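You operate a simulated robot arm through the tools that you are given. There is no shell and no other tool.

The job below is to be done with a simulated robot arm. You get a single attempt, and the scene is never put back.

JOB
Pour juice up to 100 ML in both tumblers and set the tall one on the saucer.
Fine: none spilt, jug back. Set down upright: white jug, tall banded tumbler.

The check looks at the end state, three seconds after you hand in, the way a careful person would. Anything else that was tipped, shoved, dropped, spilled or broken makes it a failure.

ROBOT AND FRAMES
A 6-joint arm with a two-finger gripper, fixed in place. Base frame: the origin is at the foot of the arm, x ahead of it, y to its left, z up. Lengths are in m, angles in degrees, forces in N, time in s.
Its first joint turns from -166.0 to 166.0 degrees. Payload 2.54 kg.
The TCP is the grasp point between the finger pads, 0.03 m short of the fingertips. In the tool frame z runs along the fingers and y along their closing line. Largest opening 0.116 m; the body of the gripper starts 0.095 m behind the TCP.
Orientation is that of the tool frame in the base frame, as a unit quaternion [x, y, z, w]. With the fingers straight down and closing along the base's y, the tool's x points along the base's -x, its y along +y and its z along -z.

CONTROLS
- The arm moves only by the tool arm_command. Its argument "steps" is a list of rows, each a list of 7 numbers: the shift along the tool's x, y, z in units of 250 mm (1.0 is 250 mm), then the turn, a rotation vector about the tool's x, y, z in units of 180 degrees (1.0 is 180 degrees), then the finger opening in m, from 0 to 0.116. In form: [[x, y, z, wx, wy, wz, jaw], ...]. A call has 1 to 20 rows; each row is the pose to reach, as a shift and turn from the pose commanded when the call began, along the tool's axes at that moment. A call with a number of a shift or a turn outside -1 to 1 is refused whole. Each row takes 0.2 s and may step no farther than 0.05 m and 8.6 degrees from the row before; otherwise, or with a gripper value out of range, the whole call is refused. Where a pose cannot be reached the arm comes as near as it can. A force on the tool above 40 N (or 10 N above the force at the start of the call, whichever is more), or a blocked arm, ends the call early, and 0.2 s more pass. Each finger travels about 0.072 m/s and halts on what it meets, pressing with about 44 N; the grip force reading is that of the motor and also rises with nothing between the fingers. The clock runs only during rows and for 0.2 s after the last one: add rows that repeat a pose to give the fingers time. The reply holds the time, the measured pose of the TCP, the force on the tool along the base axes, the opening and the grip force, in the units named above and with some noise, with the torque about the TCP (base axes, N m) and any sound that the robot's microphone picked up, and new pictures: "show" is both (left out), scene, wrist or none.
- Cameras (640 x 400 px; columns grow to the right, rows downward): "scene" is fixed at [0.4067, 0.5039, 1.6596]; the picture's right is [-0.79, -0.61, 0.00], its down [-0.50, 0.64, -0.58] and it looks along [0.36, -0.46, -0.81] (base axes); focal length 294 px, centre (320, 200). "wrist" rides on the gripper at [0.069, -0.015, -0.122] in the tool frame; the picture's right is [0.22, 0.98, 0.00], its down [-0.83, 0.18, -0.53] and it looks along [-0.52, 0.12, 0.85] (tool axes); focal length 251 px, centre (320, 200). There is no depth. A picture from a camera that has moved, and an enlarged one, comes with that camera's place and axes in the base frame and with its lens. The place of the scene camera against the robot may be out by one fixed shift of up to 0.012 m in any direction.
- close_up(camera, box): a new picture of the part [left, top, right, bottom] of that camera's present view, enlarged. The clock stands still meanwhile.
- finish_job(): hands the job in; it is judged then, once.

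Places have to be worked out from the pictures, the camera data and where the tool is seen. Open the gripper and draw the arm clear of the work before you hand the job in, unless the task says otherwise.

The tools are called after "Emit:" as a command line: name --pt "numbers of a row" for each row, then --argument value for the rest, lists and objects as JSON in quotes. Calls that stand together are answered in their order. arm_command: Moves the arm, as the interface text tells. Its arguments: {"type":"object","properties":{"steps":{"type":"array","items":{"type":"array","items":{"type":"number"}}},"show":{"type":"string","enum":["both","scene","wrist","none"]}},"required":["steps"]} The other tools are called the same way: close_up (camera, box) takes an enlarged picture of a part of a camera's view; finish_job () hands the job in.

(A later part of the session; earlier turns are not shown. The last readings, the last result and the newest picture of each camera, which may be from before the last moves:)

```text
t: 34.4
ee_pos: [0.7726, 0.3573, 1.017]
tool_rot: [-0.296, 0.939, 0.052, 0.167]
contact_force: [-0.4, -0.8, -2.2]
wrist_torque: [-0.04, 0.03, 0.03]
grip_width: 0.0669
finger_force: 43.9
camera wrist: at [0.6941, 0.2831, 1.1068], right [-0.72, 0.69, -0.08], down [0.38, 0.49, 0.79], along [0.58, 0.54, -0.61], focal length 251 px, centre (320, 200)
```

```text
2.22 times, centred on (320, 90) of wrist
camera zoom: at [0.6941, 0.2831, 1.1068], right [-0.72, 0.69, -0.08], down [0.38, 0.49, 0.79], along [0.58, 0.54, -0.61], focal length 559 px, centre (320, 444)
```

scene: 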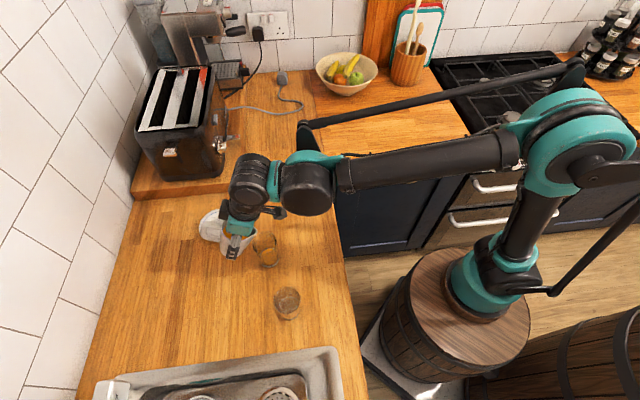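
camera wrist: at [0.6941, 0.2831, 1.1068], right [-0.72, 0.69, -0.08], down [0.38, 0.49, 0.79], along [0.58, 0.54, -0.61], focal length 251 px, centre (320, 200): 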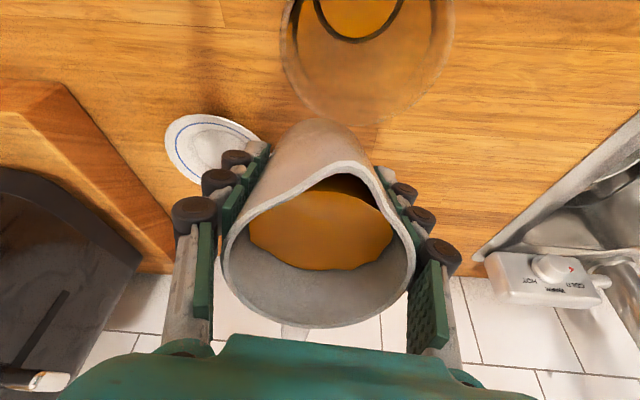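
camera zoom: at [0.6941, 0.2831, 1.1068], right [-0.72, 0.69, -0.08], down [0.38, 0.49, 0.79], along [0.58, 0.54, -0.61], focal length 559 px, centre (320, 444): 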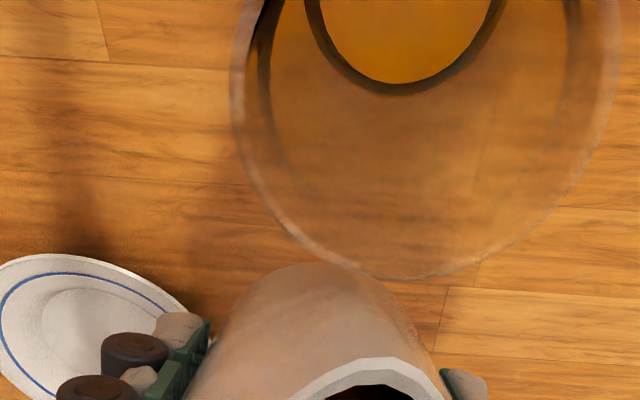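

Juice has started landing in T1 (about 5–10 mL) with no drips visible, and the lip position looks right. I'll tilt on slowly to 28° and look mid-pour.

Emit:
arm_command --pt "-0.0045 0 0.001 0 -0.011 0 0.04" --pt "-0.009 0 0.002 0 -0.022 0 0.04" --pt "-0.0145 0 -0.0005 0 -0.033 0 0.04" --pt "-0.021 0 -0.0074 0 -0.0445 0 0.04" --show "both"

Emit:
close_up --camera "scene" --box '[220, 190, 310, 280]'

```text
t: 35.4
ee_pos: [0.776, 0.3603, 1.022]
tool_rot: [-0.292, 0.925, 0.073, 0.232]
contact_force: [0.0, -1.0, -2.0]
wrist_torque: [-0.05, 0.04, 0.04]
grip_width: 0.0669
finger_force: 44.2
camera wrist: at [0.688, 0.2793, 1.0946], right [-0.71, 0.69, -0.1], down [0.28, 0.42, 0.86], along [0.64, 0.59, -0.5], focal length 251 px, centre (320, 200)
```

scene: 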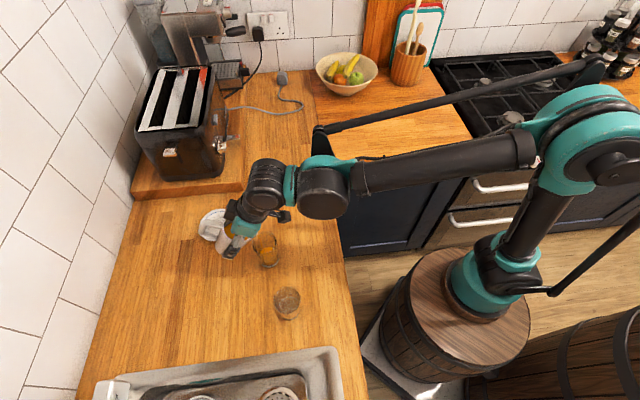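
wrist: 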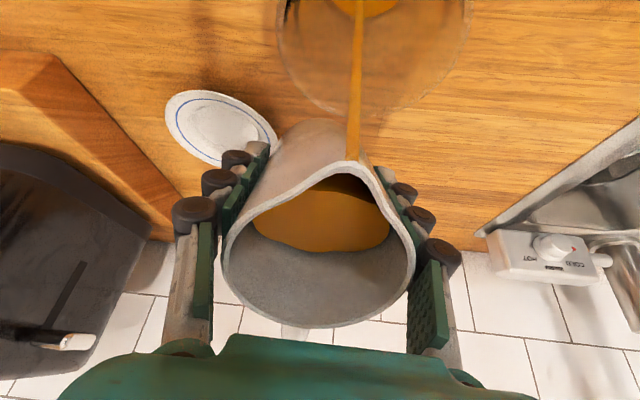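

```text
4.44 times, centred on (265, 235) of scene
camera zoom: at [0.4067, 0.5039, 1.6596], right [-0.79, -0.61, 0.0], down [-0.5, 0.64, -0.58], along [0.36, -0.46, -0.81], focal length 1307 px, centre (564, 44)
```

zoom: 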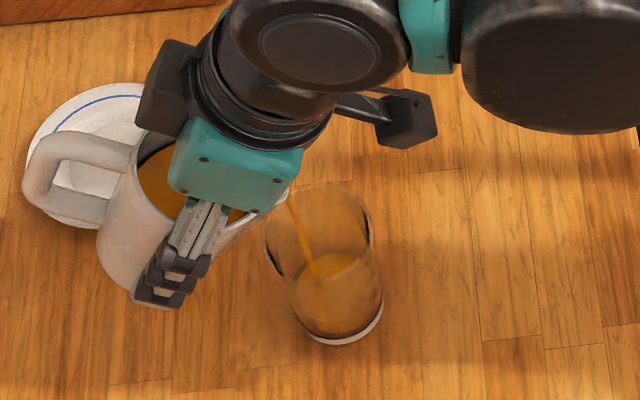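

A clean thin stream is falling inside T1, well within its mouth. I'll continue to 34° and hold for the flow to settle.

Emit:
arm_command --pt "0 0 0 0 0 0 0.04" --pt "0 0 0 0 0 0 0.04" --pt "-0.007 0 -0.0064 0 -0.0111 0 0.04" --pt "-0.014 0 -0.0128 0 -0.0222 0 0.04" --pt "-0.0207 0 -0.0193 0 -0.0333 0 0.04" --pt "-0.0207 0 -0.0193 0 -0.0333 0 0.04" --pt "-0.0207 0 -0.0193 0 -0.0333 0 0.04" --pt "-0.0207 0 -0.0193 0 -0.0333 0 0.04" --show "wrist"

Emit:
close_up --camera "scene" --box '[230, 200, 300, 280]'

```text
t: 37.2
ee_pos: [0.7781, 0.3606, 1.0281]
tool_rot: [-0.286, 0.912, 0.087, 0.281]
contact_force: [-0.3, -0.2, -2.5]
wrist_torque: [-0.02, 0.03, -0.02]
grip_width: 0.0669
finger_force: 43.7
camera wrist: at [0.6841, 0.2761, 1.0882], right [-0.7, 0.7, -0.12], down [0.21, 0.37, 0.91], along [0.68, 0.61, -0.41], focal length 251 px, centre (320, 200)
```

wrist: 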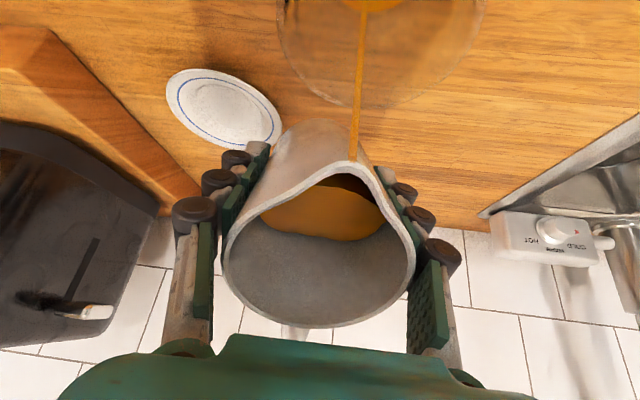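

```text
5.00 times, centred on (265, 240) of scene
camera zoom: at [0.4067, 0.5039, 1.6596], right [-0.79, -0.61, 0.0], down [-0.5, 0.64, -0.58], along [0.36, -0.46, -0.81], focal length 1470 px, centre (595, 0)
```

zoom: 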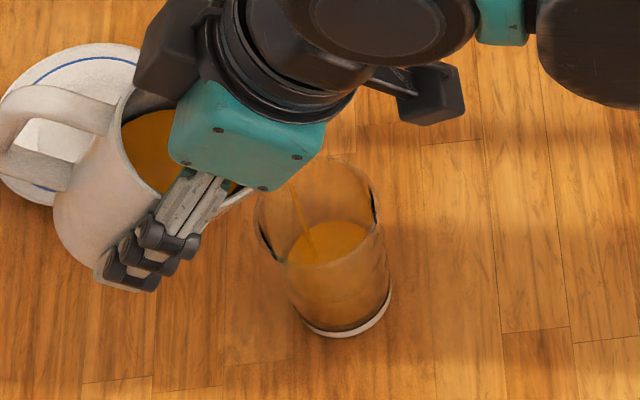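

The level in T1 is near the 50 mark, from the scene geometry. I'll continue to 40° and hold.

Emit:
arm_command --pt "0 0 0 0 0 0 0.04" --pt "-0.007 0 -0.0063 0 -0.0111 0 0.04" --pt "-0.014 0 -0.0126 0 -0.0222 0 0.04" --pt "-0.0214 0 -0.0189 0 -0.0333 0 0.04" --pt "-0.0214 0 -0.0189 0 -0.0333 0 0.04" --pt "-0.0214 0 -0.0189 0 -0.0333 0 0.04" --pt "-0.0214 0 -0.0189 0 -0.0333 0 0.04" --pt "-0.0214 0 -0.0189 0 -0.0333 0 0.04" --pt "-0.0214 0 -0.0189 0 -0.0333 0 0.04" --show "wrist"

Emit:
close_up --camera "scene" --box '[230, 200, 300, 280]'

```text
t: 39.2
ee_pos: [0.7796, 0.3611, 1.0347]
tool_rot: [-0.281, 0.896, 0.102, 0.328]
contact_force: [-0.9, 0.8, -2.1]
wrist_torque: [-0.01, 0.03, -0.04]
grip_width: 0.0671
finger_force: 44.0
camera wrist: at [0.6808, 0.2741, 1.0819], right [-0.69, 0.71, -0.14], down [0.13, 0.31, 0.94], along [0.71, 0.63, -0.31], focal length 251 px, centre (320, 200)
```

wrist: 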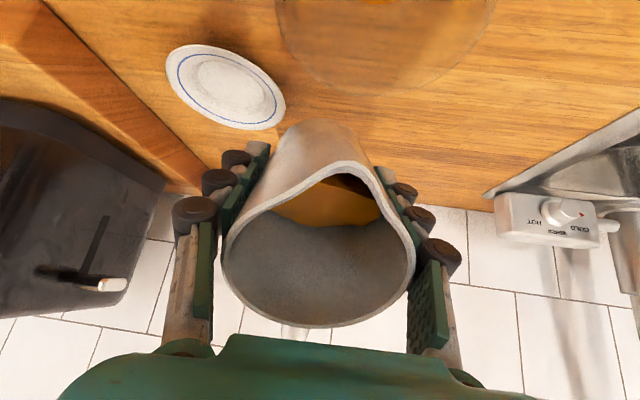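

```text
5.00 times, centred on (265, 240) of scene
camera zoom: at [0.4067, 0.5039, 1.6596], right [-0.79, -0.61, 0.0], down [-0.5, 0.64, -0.58], along [0.36, -0.46, -0.81], focal length 1470 px, centre (595, 0)
```

zoom: 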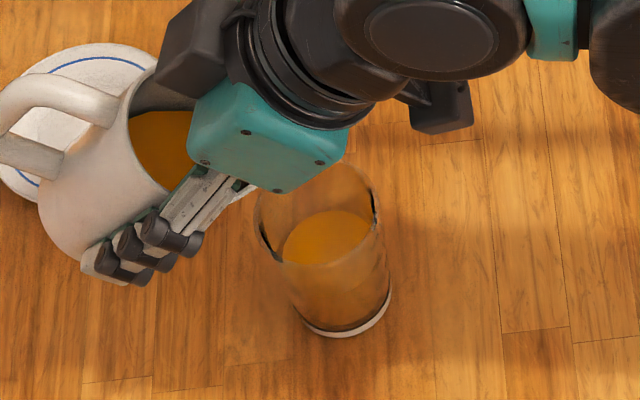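

Flow has stopped at 40° with about 76 mL in T1, from the geometry. I'll add a small step to 43° and hold until the stream ends.

Emit:
arm_command --pt "-0.0055 0 -0.0048 0 -0.0083 0 0.04" --pt "-0.011 0 -0.0096 0 -0.0167 0 0.04" --pt "-0.011 0 -0.0096 0 -0.0167 0 0.04" --pt "-0.011 0 -0.0096 0 -0.0167 0 0.04" --pt "-0.011 0 -0.0096 0 -0.0167 0 0.04" --pt "-0.011 0 -0.0096 0 -0.0167 0 0.04" --pt "-0.011 0 -0.0096 0 -0.0167 0 0.04" --pt "-0.011 0 -0.0096 0 -0.0167 0 0.04" --pt "-0.011 0 -0.0096 0 -0.0167 0 0.04" --show "wrist"

Emit:
close_up --camera "scene" --box '[240, 215, 290, 275]'

```text
t: 41.2
ee_pos: [0.7803, 0.3627, 1.0383]
tool_rot: [-0.279, 0.887, 0.11, 0.351]
contact_force: [0.3, -0.5, -3.5]
wrist_torque: [-0.02, 0.05, 0.0]
grip_width: 0.067
finger_force: 44.4
camera wrist: at [0.6795, 0.2734, 1.0787], right [-0.69, 0.71, -0.15], down [0.09, 0.28, 0.95], along [0.72, 0.64, -0.26], focal length 251 px, centre (320, 200)
```

wrist: 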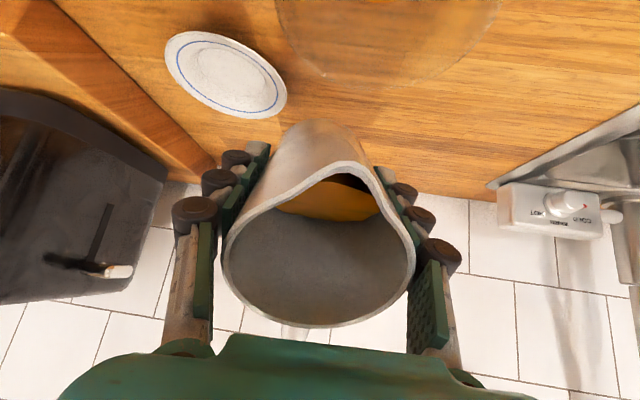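

```text
6.67 times, centred on (265, 245) of scene
camera zoom: at [0.4067, 0.5039, 1.6596], right [-0.79, -0.61, 0.0], down [-0.5, 0.64, -0.58], along [0.36, -0.46, -0.81], focal length 1961 px, centre (687, -100)
```

zoom: 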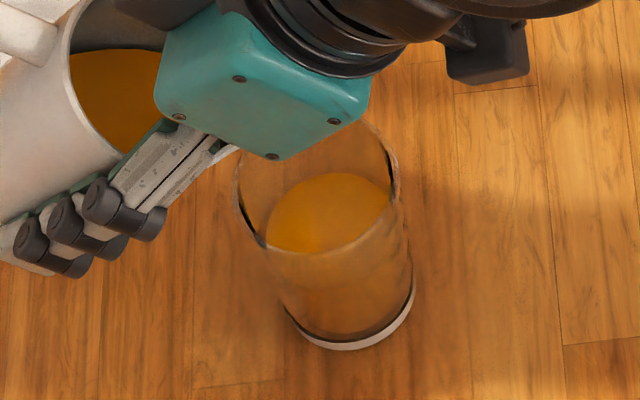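

The scene geometry puts T1's level about 6 mm below its 100 mark (around 86 mL). I'll leave the rest for a top-up after a proper look, so now I'll tilt back, lift clear and move to hover beyond T2.

Emit:
arm_command --pt "-0.0295 0 -0.0272 0 0.016 0 0.04" --pt "-0.059 0 -0.0544 0 0.032 0 0.04" --pt "-0.0885 0 -0.0816 0 0.048 0 0.04" --pt "-0.118 0 -0.1088 0 0.064 0 0.04" --pt "-0.1475 0 -0.136 0 0.08 0 0.04" --pt "-0.177 0 -0.1632 0 0.096 0 0.04" --pt "-0.2065 0 -0.1904 0 0.112 0 0.04" --pt "-0.236 0 -0.2176 0 0.1278 0 0.04" --pt "-0.224 0.03 -0.229 0 0.1278 0 0.04" --pt "-0.2 0.093 -0.251 0 0.1278 0 0.04" --pt "-0.175 0.157 -0.274 0 0.1278 0 0.04" --pt "-0.15 0.221 -0.297 0 0.1278 0 0.04" --pt "-0.126 0.285 -0.32 0 0.1278 0 0.04" --pt "-0.101 0.349 -0.343 0 0.1278 0 0.04" --pt "-0.077 0.412 -0.366 0 0.1278 0 0.04" --pt "-0.052 0.475 -0.389 0 0.1278 0 0.04" --pt "-0.0392 0.5092 -0.4009 0 0.1278 0 0.04" --pt "-0.0392 0.5092 -0.4009 0 0.1278 0 0.04" --show "both"

Emit:
close_up --camera "scene" --box '[240, 215, 290, 275]'

Emit:
close_up --camera "wrist" --box '[200, 0, 440, 150]'

```text
t: 45.0
ee_pos: [0.657, 0.4298, 1.1175]
tool_rot: [-0.296, 0.939, 0.052, 0.168]
contact_force: [-0.1, -0.6, -2.8]
wrist_torque: [-0.04, 0.05, 0.03]
grip_width: 0.0673
finger_force: 43.9
camera wrist: at [0.5783, 0.3575, 1.2069], right [-0.72, 0.69, -0.08], down [0.38, 0.49, 0.79], along [0.58, 0.54, -0.61], focal length 251 px, centre (320, 200)
```

scene: 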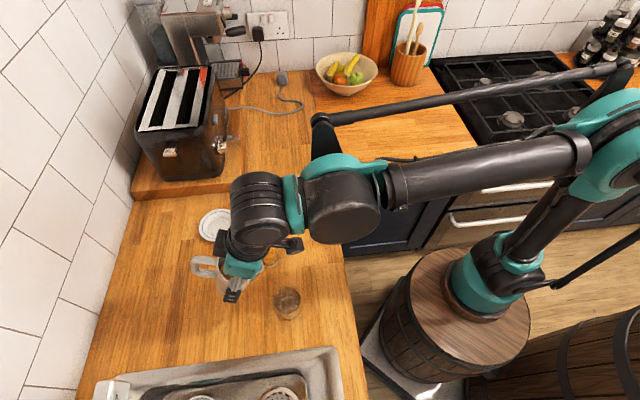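
wrist: 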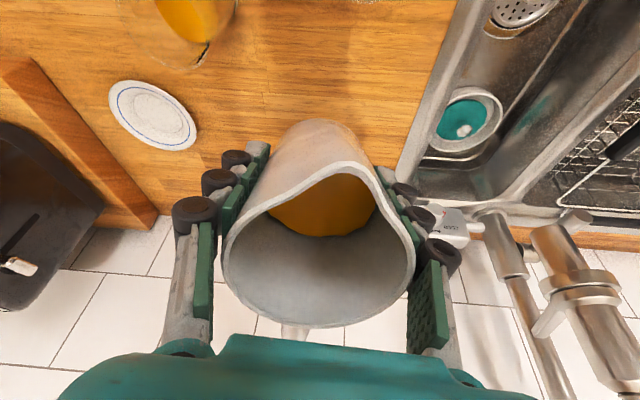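

```text
6.67 times, centred on (265, 245) of scene
camera zoom: at [0.4067, 0.5039, 1.6596], right [-0.79, -0.61, 0.0], down [-0.5, 0.64, -0.58], along [0.36, -0.46, -0.81], focal length 1961 px, centre (687, -100)
```

zoom: 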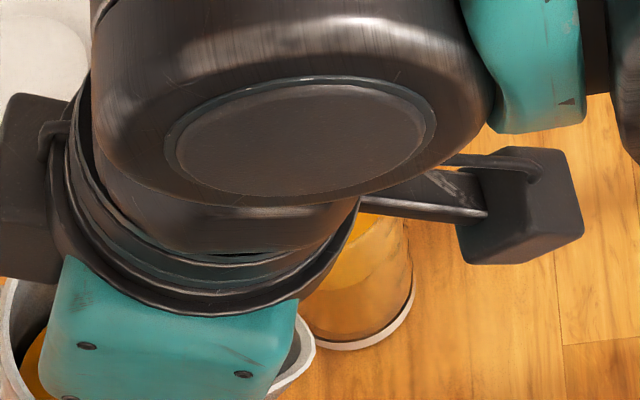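

```text
2.67 times, centred on (320, 75) of wrist
camera zoom: at [0.5783, 0.3575, 1.2069], right [-0.72, 0.69, -0.08], down [0.38, 0.49, 0.79], along [0.58, 0.54, -0.61], focal length 670 px, centre (320, 533)
```

zoom: 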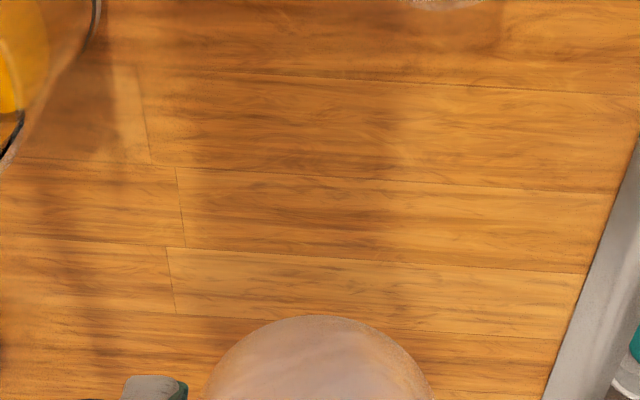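

T2 refines to (0.583, 0.382) with its rim at about z 0.985. I'll lower to the T2 pre-pour pose at 35°, below the 43° at which the jug would start flowing again.

Emit:
arm_command --pt "0.02 0.001 0.042 0 -0.0104 0 0.04" --pt "0.049 0.002 0.104 0 -0.021 0 0.04" --pt "0.0735 0.003 0.156 0 -0.0312 0 0.04" --pt "0.098 0.004 0.208 0 -0.0416 0 0.04" --pt "0.1225 0.005 0.26 0 -0.052 0 0.04" --pt "0.147 0.006 0.312 0 -0.0625 0 0.04" --pt "0.1715 0.007 0.364 0 -0.073 0 0.04" --pt "0.188 0.008 0.399 0 -0.08 0 0.04" --pt "0.196 0.008 0.416 0 -0.0833 0 0.04" --pt "0.196 0.008 0.416 0 -0.0833 0 0.04" --show "both"

Emit:
close_up --camera "scene" --box '[245, 240, 325, 330]'

Emit:
close_up --camera "wrist" --box '[50, 0, 290, 150]'

```text
t: 47.2
ee_pos: [0.6472, 0.4267, 1.0032]
tool_rot: [-0.287, 0.909, 0.09, 0.289]
contact_force: [0.3, -0.8, -3.2]
wrist_torque: [0.0, 0.0, 0.0]
grip_width: 0.0667
finger_force: 44.3
camera wrist: at [0.5527, 0.3415, 1.062], right [-0.7, 0.7, -0.13], down [0.2, 0.36, 0.91], along [0.68, 0.62, -0.39], focal length 251 px, centre (320, 200)
```

scene: 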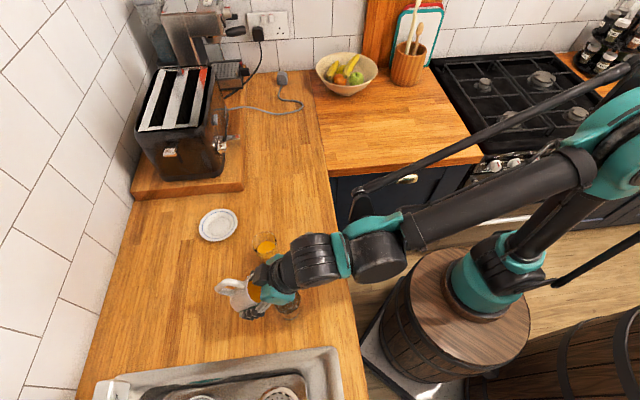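
wrist: 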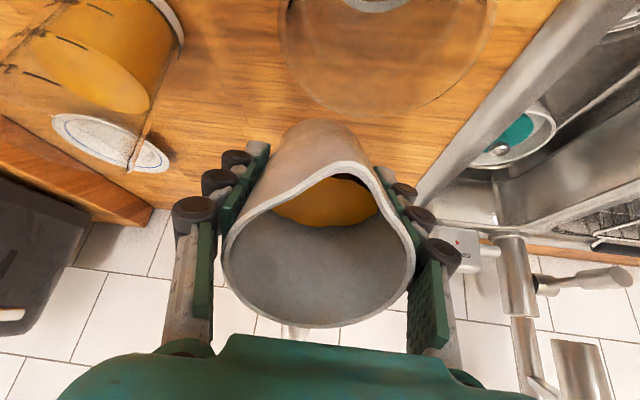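

```text
4.44 times, centred on (285, 285) of scene
camera zoom: at [0.4067, 0.5039, 1.6596], right [-0.79, -0.61, 0.0], down [-0.5, 0.64, -0.58], along [0.36, -0.46, -0.81], focal length 1307 px, centre (476, -178)
```

zoom: 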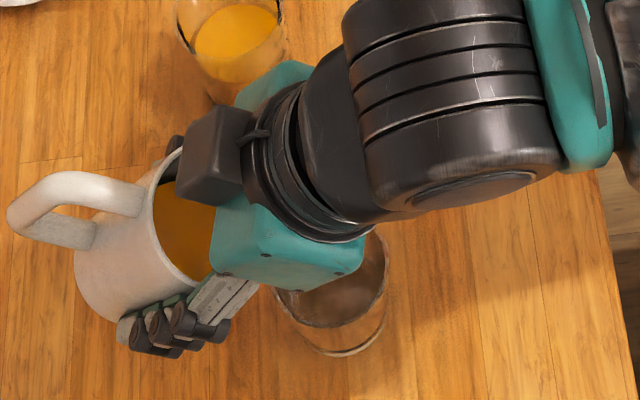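

```text
2.67 times, centred on (170, 75) of wrist
camera zoom: at [0.5527, 0.3415, 1.062], right [-0.7, 0.7, -0.13], down [0.2, 0.36, 0.91], along [0.68, 0.62, -0.39], focal length 670 px, centre (720, 533)
```

zoom: 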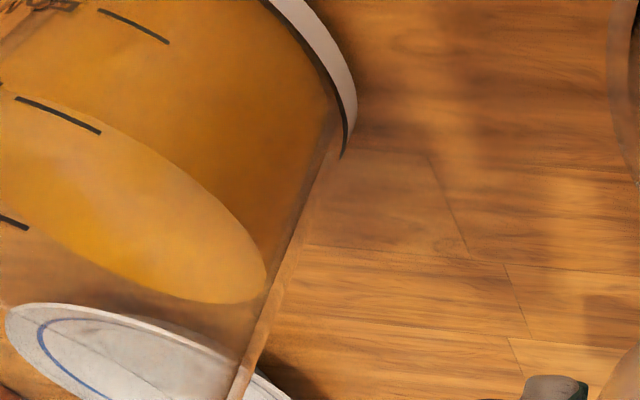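

This pose gives a close side view of T1 and its marks, with the juice just under the 100 tick. I'll enlarge that to read it.

Emit:
close_up --camera "wrist" --box '[0, 0, 120, 100]'

Emit:
close_up --camera "wrist" --box '[40, 20, 110, 70]'

```text
4.00 times, centred on (60, 50) of wrist
camera zoom: at [0.5527, 0.3415, 1.062], right [-0.7, 0.7, -0.13], down [0.2, 0.36, 0.91], along [0.68, 0.62, -0.39], focal length 1006 px, centre (1360, 800)
```

zoom: 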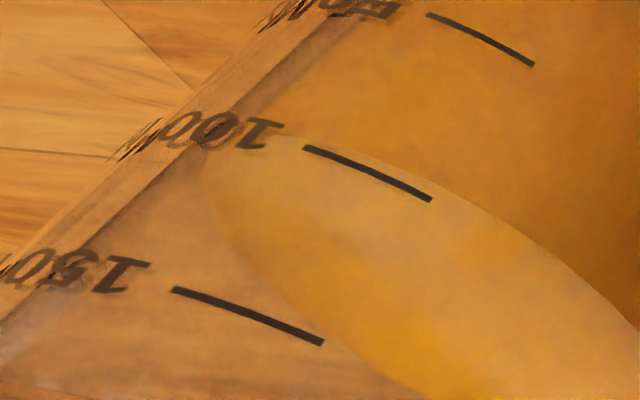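

```text
8.00 times, centred on (75, 45) of wrist
camera zoom: at [0.5527, 0.3415, 1.062], right [-0.7, 0.7, -0.13], down [0.2, 0.36, 0.91], along [0.68, 0.62, -0.39], focal length 2012 px, centre (2280, 1440)
```

zoom: 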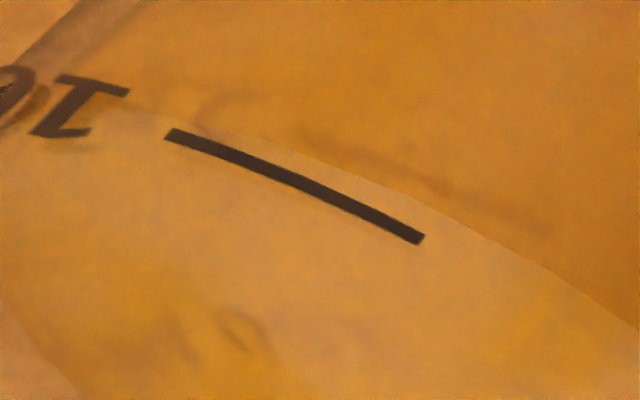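

T1 reads about 3 mm under its 100 line (around 93 mL), so it needs roughly 7 mL more later. T2's mouth is lined up under the spout, so I'll start pouring into it, tilting to 47°.

Emit:
arm_command --pt "-0.0088 0 -0.0078 0 -0.0139 0 0.04" --pt "-0.0176 0 -0.0156 0 -0.0278 0 0.04" --pt "-0.0258 0 -0.0242 0 -0.0417 0 0.04" --pt "-0.034 0 -0.0328 0 -0.0556 0 0.04" --pt "-0.0398 0 -0.0402 0 -0.0667 0 0.04" --pt "-0.0398 0 -0.0402 0 -0.0667 0 0.04" --show "wrist"

Emit:
close_up --camera "scene" --box '[250, 260, 320, 340]'

```text
t: 48.6
ee_pos: [0.6494, 0.4277, 1.0168]
tool_rot: [-0.275, 0.874, 0.12, 0.382]
contact_force: [-0.5, 0.1, -3.3]
wrist_torque: [-0.03, 0.03, -0.01]
grip_width: 0.067
finger_force: 43.7
camera wrist: at [0.5468, 0.3377, 1.0481], right [-0.68, 0.72, -0.16], down [0.03, 0.25, 0.97], along [0.73, 0.65, -0.19], focal length 251 px, centre (320, 200)
```

wrist: 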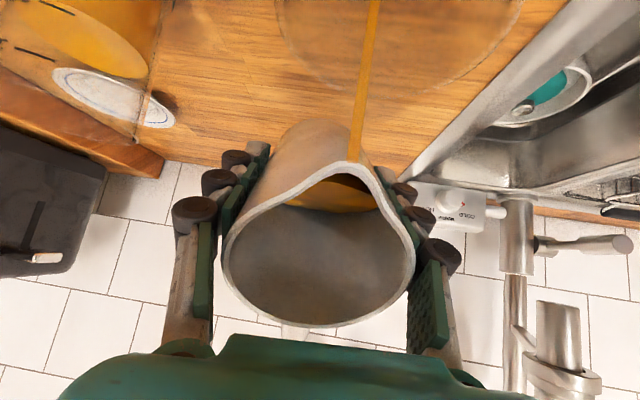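

```text
5.00 times, centred on (285, 300) of scene
camera zoom: at [0.4067, 0.5039, 1.6596], right [-0.79, -0.61, 0.0], down [-0.5, 0.64, -0.58], along [0.36, -0.46, -0.81], focal length 1470 px, centre (495, -300)
```

zoom: 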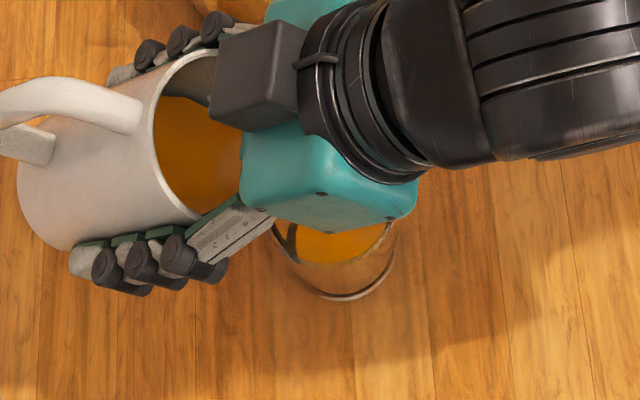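

The stream runs straight into T2. I'll continue gently to 57°, which my jug model puts at about 83 mL in T2, and let it drain off.

Emit:
arm_command --pt "0 0 0 0 0 0 0.04" --pt "-0.006 0 -0.005 0 -0.0093 0 0.04" --pt "-0.012 0 -0.0105 0 -0.0185 0 0.04" --pt "-0.0188 0 -0.016 0 -0.0278 0 0.04" --pt "-0.0188 0 -0.016 0 -0.0278 0 0.04" --pt "-0.024 0 -0.0217 0 -0.037 0 0.04" --pt "-0.0295 0 -0.0275 0 -0.0463 0 0.04" --pt "-0.0348 0 -0.0332 0 -0.0556 0 0.04" --pt "-0.0348 0 -0.0332 0 -0.0556 0 0.04" --show "wrist"

Emit:
close_up --camera "scene" --box '[250, 260, 320, 340]'

```text
t: 50.6
ee_pos: [0.6492, 0.4271, 1.0301]
tool_rot: [-0.263, 0.838, 0.142, 0.457]
contact_force: [0.7, -0.8, -2.6]
wrist_torque: [-0.03, 0.06, 0.02]
grip_width: 0.0669
finger_force: 43.9
camera wrist: at [0.5434, 0.3354, 1.0362], right [-0.65, 0.73, -0.18], down [-0.11, 0.15, 0.98], along [0.75, 0.66, -0.02], focal length 251 px, centre (320, 200)
```

wrist: 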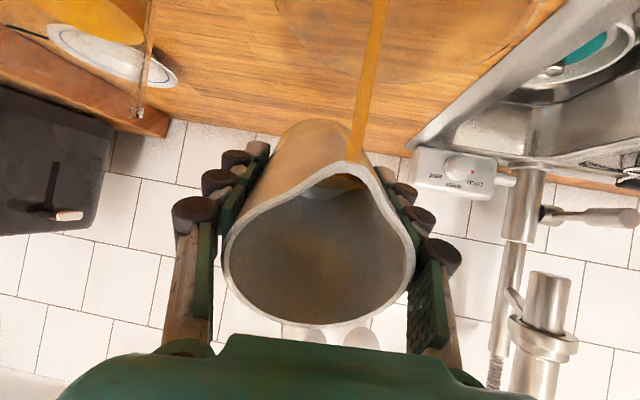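

```text
5.00 times, centred on (285, 300) of scene
camera zoom: at [0.4067, 0.5039, 1.6596], right [-0.79, -0.61, 0.0], down [-0.5, 0.64, -0.58], along [0.36, -0.46, -0.81], focal length 1470 px, centre (495, -300)
```

zoom: 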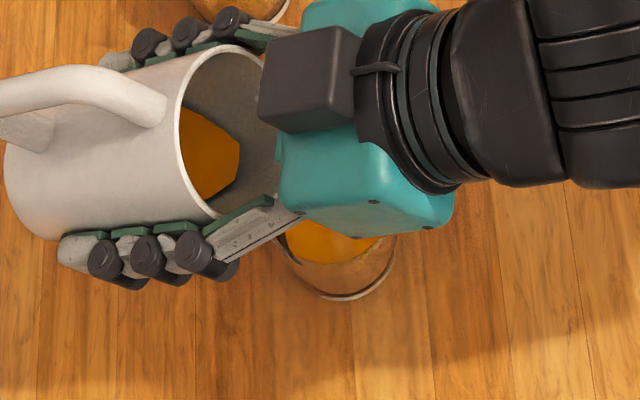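

The stream is still running and landing inside T2. I'll hold here until it stops.

Emit:
arm_command --pt "0 0 0 0 0 0 0.04" --pt "0 0 0 0 0 0 0.04" --pt "0 0 0 0 0 0 0.04" --pt "0 0 0 0 0 0 0.04" --show "wrist"

Emit:
close_up --camera "scene" --box '[250, 260, 320, 340]'

```text
t: 51.6
ee_pos: [0.6489, 0.4281, 1.0297]
tool_rot: [-0.265, 0.837, 0.144, 0.457]
contact_force: [0.8, -0.7, -2.3]
wrist_torque: [-0.03, 0.02, -0.01]
grip_width: 0.0671
finger_force: 44.1
camera wrist: at [0.5434, 0.3354, 1.0362], right [-0.65, 0.73, -0.18], down [-0.11, 0.15, 0.98], along [0.75, 0.66, -0.02], focal length 251 px, centre (320, 200)
```

wrist: 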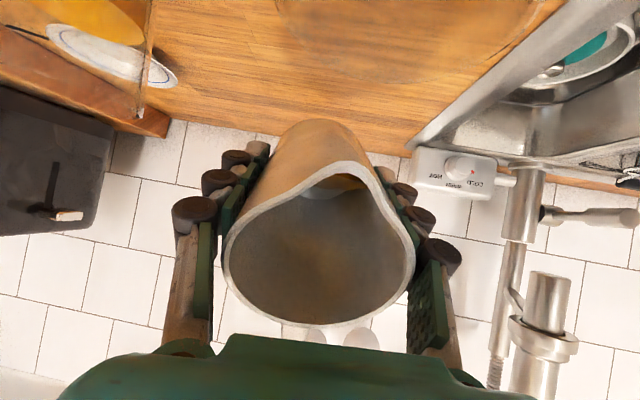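

```text
5.00 times, centred on (285, 300) of scene
camera zoom: at [0.4067, 0.5039, 1.6596], right [-0.79, -0.61, 0.0], down [-0.5, 0.64, -0.58], along [0.36, -0.46, -0.81], focal length 1470 px, centre (495, -300)
```

zoom: 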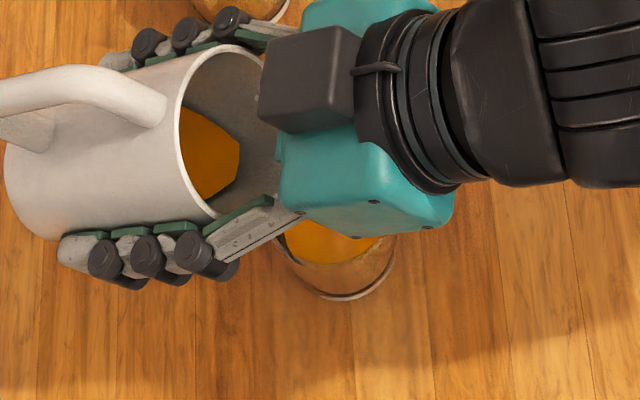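

The flow has stopped. I'll tilt back, lift over T2, and move to a pose that puts T2 in the upper left of the wrist view, as T1 was, to read its level.

Emit:
arm_command --pt "-0.0455 0 -0.0217 0 0.0204 0 0.04" --pt "-0.091 0 -0.0433 0 0.0407 0 0.04" --pt "-0.1365 0 -0.065 0 0.0611 0 0.04" --pt "-0.182 0 -0.0867 0 0.0815 0 0.04" --pt "-0.2275 0 -0.1083 0 0.1018 0 0.04" --pt "-0.273 0 -0.13 0 0.1222 0 0.04" --pt "-0.244 0.0752 -0.1747 0 0.1222 0 0.04" --pt "-0.215 0.1503 -0.2193 0 0.1222 0 0.04" --pt "-0.186 0.2255 -0.264 0 0.1222 0 0.04" --pt "-0.157 0.3007 -0.3087 0 0.1222 0 0.04" --pt "-0.128 0.3758 -0.3533 0 0.1222 0 0.04" --pt "-0.099 0.451 -0.398 0 0.1222 0 0.04" --pt "-0.0278 0.451 -0.3518 0 0.1222 0 0.04" --pt "0.0435 0.451 -0.3055 0 0.1222 0 0.04" --pt "0.1148 0.451 -0.2593 0 0.1222 0 0.04" --pt "0.186 0.451 -0.213 0 0.1222 0 0.04" --pt "0.186 0.451 -0.213 0 0.1222 0 0.04" --show "both"

Emit:
close_up --camera "wrist" --box '[0, 0, 240, 150]'

Emit:
close_up --camera "scene" --box '[240, 220, 320, 330]'

```text
t: 55.2
ee_pos: [0.5279, 0.4808, 1.0196]
tool_rot: [-0.286, 0.909, 0.09, 0.289]
contact_force: [-0.3, 0.4, -2.4]
wrist_torque: [-0.02, 0.03, 0.0]
grip_width: 0.0668
finger_force: 44.1
camera wrist: at [0.4318, 0.3955, 1.0775], right [-0.7, 0.7, -0.13], down [0.2, 0.36, 0.91], along [0.68, 0.62, -0.39], focal length 251 px, centre (320, 200)
```

scene: 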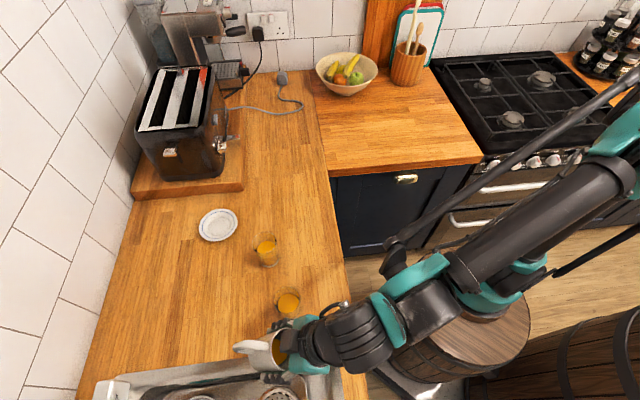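
wrist: 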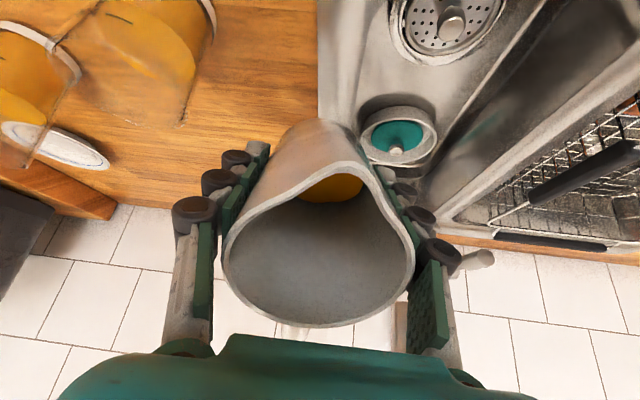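

```text
2.67 times, centred on (120, 75) of wrist
camera zoom: at [0.4318, 0.3955, 1.0775], right [-0.7, 0.7, -0.13], down [0.2, 0.36, 0.91], along [0.68, 0.62, -0.39], focal length 670 px, centre (853, 533)
```

zoom: 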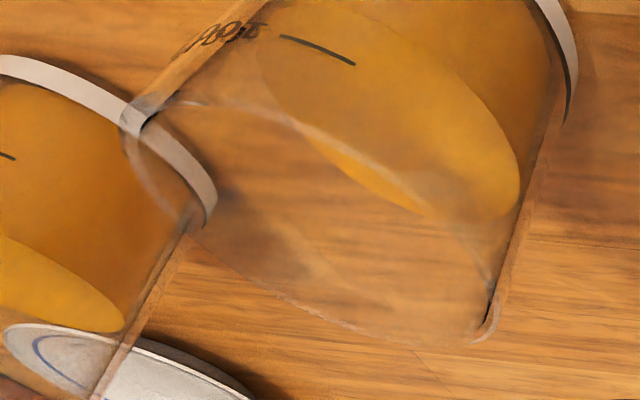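

```text
3.64 times, centred on (280, 275) of scene
camera zoom: at [0.4067, 0.5039, 1.6596], right [-0.79, -0.61, 0.0], down [-0.5, 0.64, -0.58], along [0.36, -0.46, -0.81], focal length 1069 px, centre (466, -73)
```

zoom: 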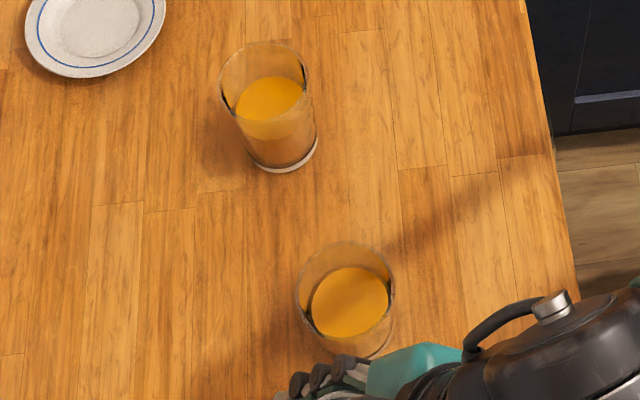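

T2's 100 tick is in view. I'll enlarge it to read the level against it.

Emit:
close_up --camera "wrist" --box '[70, 0, 190, 80]'

Emit:
close_up --camera "wrist" --box '[90, 0, 160, 44]'

```text
5.00 times, centred on (130, 40) of wrist
camera zoom: at [0.4318, 0.3955, 1.0775], right [-0.7, 0.7, -0.13], down [0.2, 0.36, 0.91], along [0.68, 0.62, -0.39], focal length 1257 px, centre (1270, 1000)
```

zoom: 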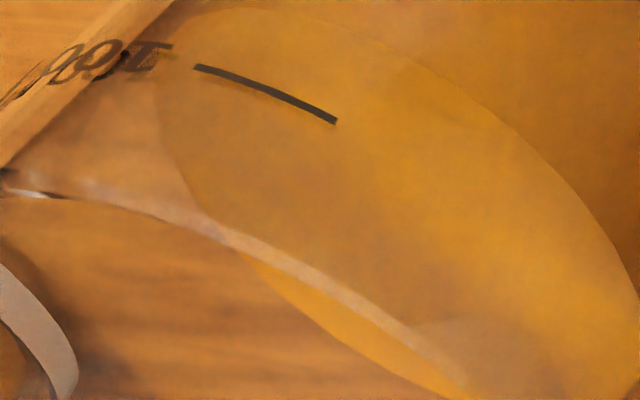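

```text
9.09 times, centred on (125, 22) of wrist
camera zoom: at [0.4318, 0.3955, 1.0775], right [-0.7, 0.7, -0.13], down [0.2, 0.36, 0.91], along [0.68, 0.62, -0.39], focal length 2286 px, centre (2093, 1818)
```

zoom: 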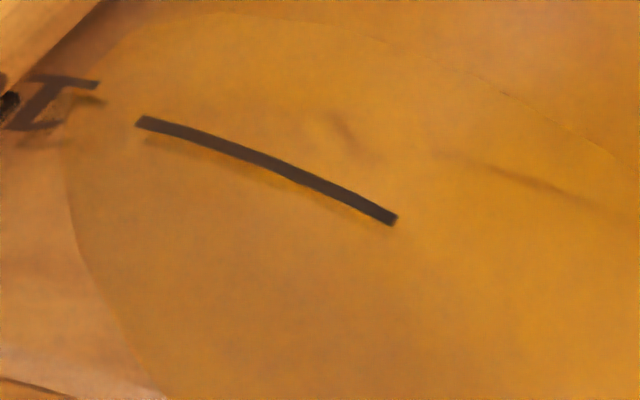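

T1 is about 3 mm under its 100 line (around 93 mL) and T2 about 13 mm under (around 70 mL). I'll take high-zoom scene reference pictures of both levels before topping up.

Emit:
close_up --camera "scene" --box '[268, 278, 312, 318]'

Emit:
close_up --camera "scene" --box '[245, 228, 289, 272]'

```text
10.00 times, centred on (290, 298) of scene
camera zoom: at [0.4067, 0.5039, 1.6596], right [-0.79, -0.61, 0.0], down [-0.5, 0.64, -0.58], along [0.36, -0.46, -0.81], focal length 2941 px, centre (620, -780)
```

zoom: 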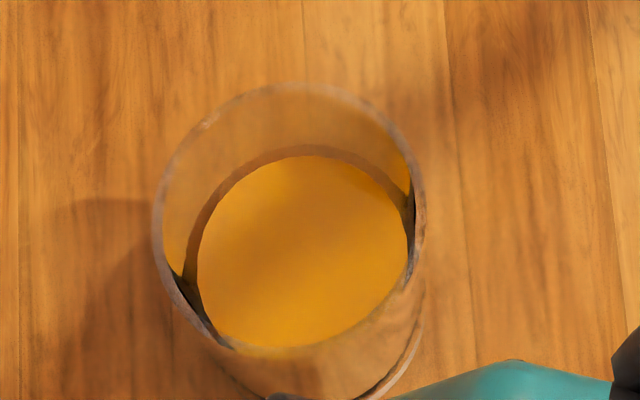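

```text
9.09 times, centred on (267, 250) of scene
camera zoom: at [0.4067, 0.5039, 1.6596], right [-0.79, -0.61, 0.0], down [-0.5, 0.64, -0.58], along [0.36, -0.46, -0.81], focal length 2674 px, centre (802, -254)
```

zoom: 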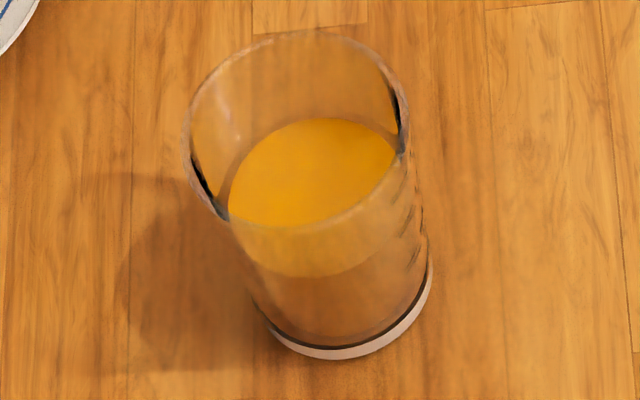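

References are taken. Now I'll go back over T2 the same way, ending at the pour position with 50° of tilt, still below the 57° flow onset.

Emit:
arm_command --pt "-0.0488 0 -0.0696 0 0 0 0.04" --pt "-0.0975 0 -0.1393 0 0 0 0.04" --pt "-0.1463 0 -0.2089 0 0 0 0.04" --pt "-0.195 0 -0.2785 0 0 0 0.04" --pt "-0.2381 -0.0749 -0.2483 0 0 0 0.04" --pt "-0.2812 -0.1497 -0.2182 0 0 0 0.04" --pt "-0.3243 -0.2246 -0.188 0 0 0 0.04" --pt "-0.3674 -0.2995 -0.1579 0 0 0 0.04" --pt "-0.4105 -0.3743 -0.1277 0 0 0 0.04" --pt "-0.4536 -0.4492 -0.0976 0 0 0 0.04" --pt "-0.4161 -0.4492 -0.0557 0 -0.0139 0 0.04" --pt "-0.3787 -0.4492 -0.0137 0 -0.0278 0 0.04" --pt "-0.3412 -0.4492 0.0282 0 -0.0417 0 0.04" --pt "-0.3037 -0.4492 0.0701 0 -0.0556 0 0.04" --pt "-0.2663 -0.4492 0.1121 0 -0.0694 0 0.04" --pt "-0.2288 -0.4492 0.154 0 -0.0833 0 0.04" --pt "-0.2288 -0.4492 0.154 0 -0.0833 0 0.04" --show "both"

```text
t: 58.8
ee_pos: [0.6496, 0.4278, 1.0199]
tool_rot: [-0.272, 0.863, 0.127, 0.406]
contact_force: [-0.2, 0.2, -2.7]
wrist_torque: [-0.05, 0.03, 0.0]
grip_width: 0.0671
finger_force: 44.2
camera wrist: at [0.5446, 0.3361, 1.0437], right [-0.67, 0.72, -0.17], down [-0.01, 0.22, 0.98], along [0.74, 0.66, -0.14], focal length 251 px, centre (320, 200)
```

scene: 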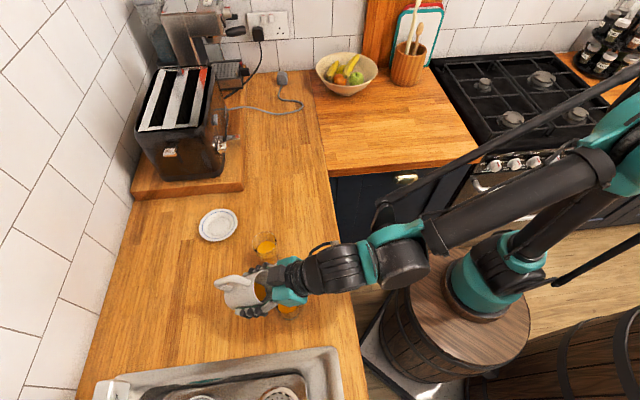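
wrist: 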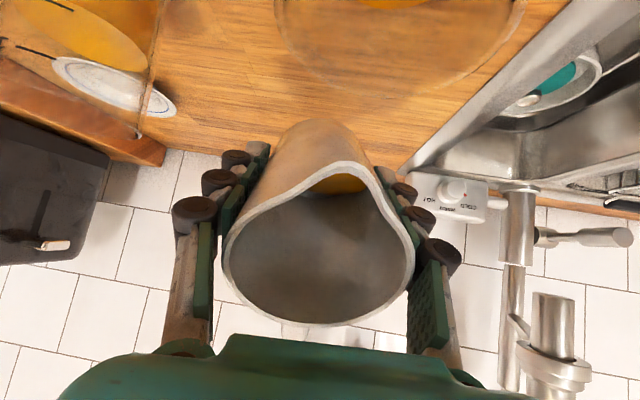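

In place over T2 at 50°. I'll tilt slowly to 61° and hold so the stream can drain, for roughly 23 mL more.

Emit:
arm_command --pt "-0.0063 0 -0.0061 0 -0.0122 0 0.04" --pt "-0.0125 0 -0.0123 0 -0.0244 0 0.04" --pt "-0.0188 0 -0.0184 0 -0.0339 0 0.04" --pt "-0.0251 0 -0.0245 0 -0.0433 0 0.04" --pt "-0.0313 0 -0.0307 0 -0.0522 0 0.04" --pt "-0.0376 0 -0.0368 0 -0.0611 0 0.04" --pt "-0.0376 0 -0.0368 0 -0.0611 0 0.04" --pt "-0.0376 0 -0.0368 0 -0.0611 0 0.04" --pt "-0.0376 0 -0.0368 0 -0.0611 0 0.04" --pt "-0.0376 0 -0.0368 0 -0.0611 0 0.04" --pt "-0.0376 0 -0.0368 0 -0.0611 0 0.04" --pt "-0.0376 0 -0.0368 0 -0.0611 0 0.04" --show "wrist"

Emit:
close_up --camera "scene" --box '[250, 260, 320, 340]'

```text
t: 61.4
ee_pos: [0.6469, 0.4274, 1.035]
tool_rot: [-0.26, 0.82, 0.154, 0.486]
contact_force: [0.7, 0.6, -2.8]
wrist_torque: [-0.02, 0.04, 0.01]
grip_width: 0.0668
finger_force: 43.9
camera wrist: at [0.5416, 0.3346, 1.031], right [-0.64, 0.74, -0.19], down [-0.16, 0.11, 0.98], along [0.75, 0.66, 0.05], focal length 251 px, centre (320, 200)
```

wrist: 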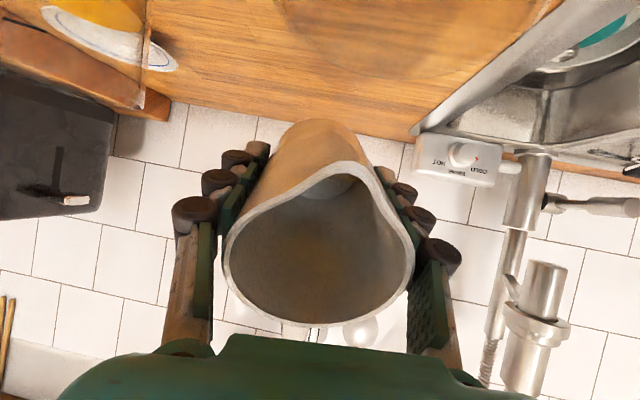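

```text
5.00 times, centred on (285, 300) of scene
camera zoom: at [0.4067, 0.5039, 1.6596], right [-0.79, -0.61, 0.0], down [-0.5, 0.64, -0.58], along [0.36, -0.46, -0.81], focal length 1470 px, centre (495, -300)
```

zoom: 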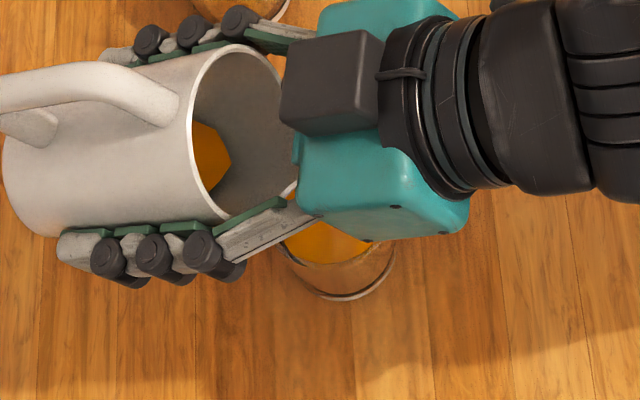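

Flow has stopped again at 61°. I'll return to the inspection pose to read T2.

Emit:
arm_command --pt "-0.0452 0 -0.0174 0 0.0241 0 0.04" --pt "-0.0904 0 -0.0349 0 0.0481 0 0.04" --pt "-0.1357 0 -0.0523 0 0.0722 0 0.04" --pt "-0.1809 0 -0.0697 0 0.0963 0 0.04" --pt "-0.2261 0 -0.0872 0 0.1203 0 0.04" --pt "-0.2713 0 -0.1046 0 0.1444 0 0.04" --pt "-0.2461 0.0749 -0.1501 0 0.1444 0 0.04" --pt "-0.2209 0.1497 -0.1956 0 0.1444 0 0.04" --pt "-0.1957 0.2246 -0.2411 0 0.1444 0 0.04" --pt "-0.1704 0.2995 -0.2866 0 0.1444 0 0.04" --pt "-0.1452 0.3743 -0.3321 0 0.1444 0 0.04" --pt "-0.12 0.4492 -0.3776 0 0.1444 0 0.04" --pt "-0.0448 0.4492 -0.336 0 0.1444 0 0.04" --pt "0.0304 0.4492 -0.2943 0 0.1444 0 0.04" --pt "0.1056 0.4492 -0.2527 0 0.1444 0 0.04" --pt "0.1808 0.4492 -0.211 0 0.1444 0 0.04" --pt "0.1808 0.4492 -0.211 0 0.1444 0 0.04" --show "wrist"

Emit:
close_up --camera "wrist" --box '[70, 0, 190, 80]'

Emit:
close_up --camera "wrist" --box '[90, 0, 160, 44]'

Emit:
close_up --camera "scene" --box '[268, 278, 312, 318]'

```text
t: 65.0
ee_pos: [0.5282, 0.4794, 1.0186]
tool_rot: [-0.286, 0.909, 0.09, 0.289]
contact_force: [0.3, -0.4, -2.4]
wrist_torque: [-0.05, 0.02, 0.02]
grip_width: 0.0671
finger_force: 44.5
camera wrist: at [0.4323, 0.3951, 1.0776], right [-0.7, 0.7, -0.13], down [0.2, 0.36, 0.91], along [0.68, 0.62, -0.39], focal length 251 px, centre (320, 200)
```

wrist: 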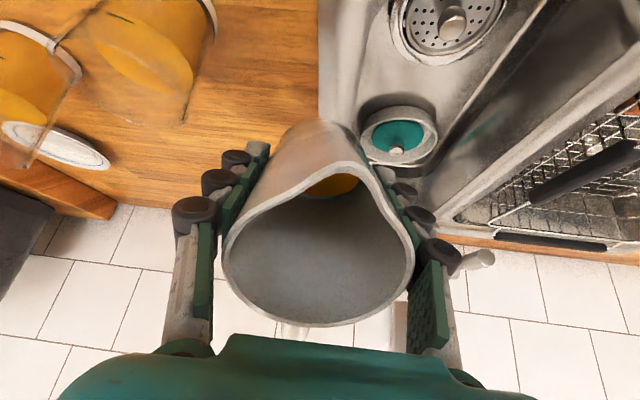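

```text
5.00 times, centred on (130, 40) of wrist
camera zoom: at [0.4323, 0.3951, 1.0776], right [-0.7, 0.7, -0.13], down [0.2, 0.36, 0.91], along [0.68, 0.62, -0.39], focal length 1257 px, centre (1270, 1000)
```

zoom: 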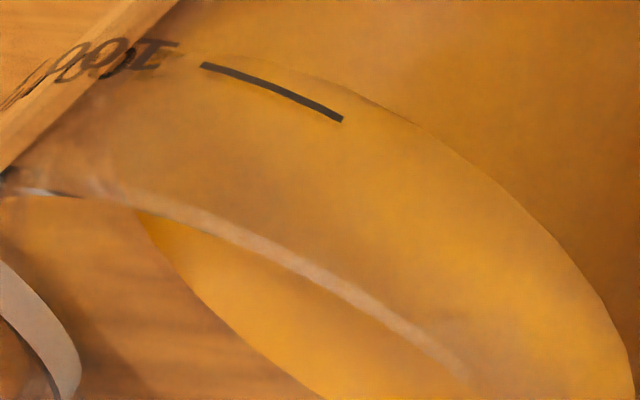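

```text
9.09 times, centred on (125, 22) of wrist
camera zoom: at [0.4323, 0.3951, 1.0776], right [-0.7, 0.7, -0.13], down [0.2, 0.36, 0.91], along [0.68, 0.62, -0.39], focal length 2286 px, centre (2093, 1818)
```

zoom: 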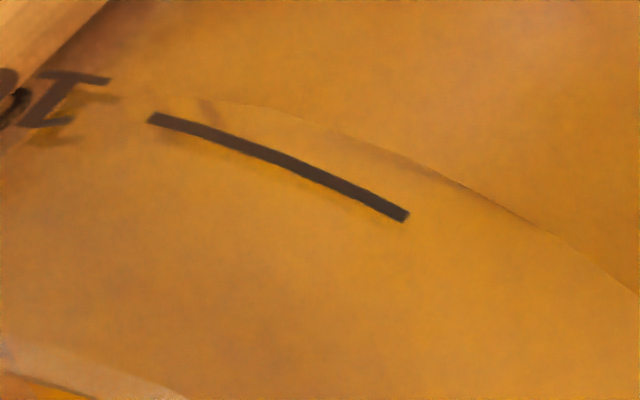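

```text
10.00 times, centred on (290, 298) of scene
camera zoom: at [0.4067, 0.5039, 1.6596], right [-0.79, -0.61, 0.0], down [-0.5, 0.64, -0.58], along [0.36, -0.46, -0.81], focal length 2941 px, centre (620, -780)
```

zoom: 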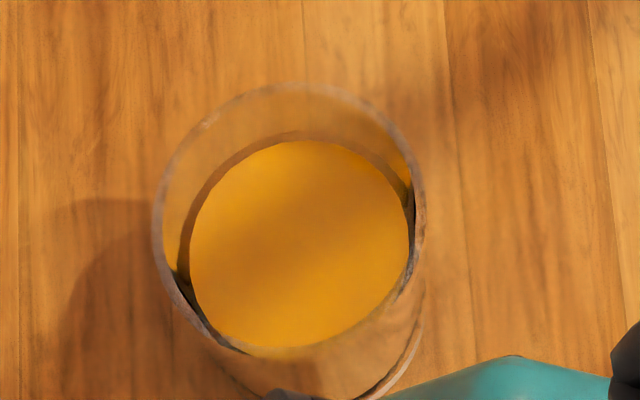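

An ellipse fit to the surfaces gives T1 about 4 mm low (around 92 mL) and T2 about 8 mm low (around 83 mL). I'll go back over T2 with 55° of tilt, ready to top it up.

Emit:
arm_command --pt "-0.0488 0 -0.0696 0 0 0 0.04" --pt "-0.0975 0 -0.1393 0 0 0 0.04" --pt "-0.1463 0 -0.2089 0 0 0 0.04" --pt "-0.195 0 -0.2785 0 0 0 0.04" --pt "-0.2381 -0.0749 -0.2483 0 0 0 0.04" --pt "-0.2812 -0.1497 -0.2182 0 0 0 0.04" --pt "-0.3243 -0.2246 -0.188 0 0 0 0.04" --pt "-0.3674 -0.2995 -0.1579 0 0 0 0.04" --pt "-0.4105 -0.3743 -0.1277 0 0 0 0.04" --pt "-0.4536 -0.4492 -0.0976 0 0 0 0.04" --pt "-0.4182 -0.4492 -0.0587 0 -0.0185 0 0.04" --pt "-0.3828 -0.4492 -0.0198 0 -0.037 0 0.04" --pt "-0.3475 -0.4492 0.0191 0 -0.0556 0 0.04" --pt "-0.3121 -0.4492 0.058 0 -0.0741 0 0.04" --pt "-0.2767 -0.4492 0.0969 0 -0.0926 0 0.04" --pt "-0.2413 -0.4492 0.1358 0 -0.1111 0 0.04" --pt "-0.2413 -0.4492 0.1358 0 -0.1111 0 0.04" --show "wrist"

```text
t: 68.6
ee_pos: [0.6476, 0.4279, 1.027]
tool_rot: [-0.267, 0.845, 0.14, 0.442]
contact_force: [0.9, 0.3, -2.0]
wrist_torque: [0.03, 0.05, 0.0]
grip_width: 0.067
finger_force: 43.5
camera wrist: at [0.5424, 0.3353, 1.0379], right [-0.66, 0.73, -0.18], down [-0.08, 0.17, 0.98], along [0.75, 0.66, -0.05], focal length 251 px, centre (320, 200)
```

wrist: 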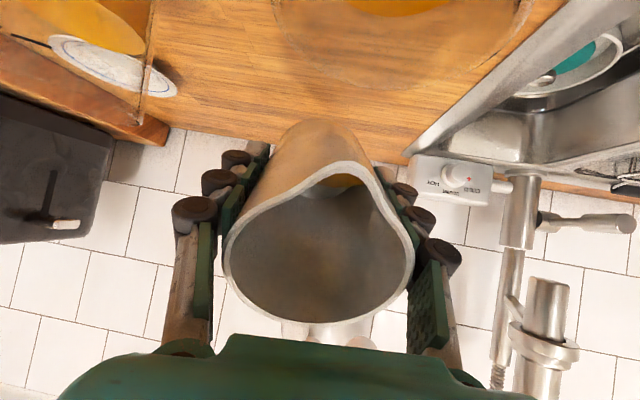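

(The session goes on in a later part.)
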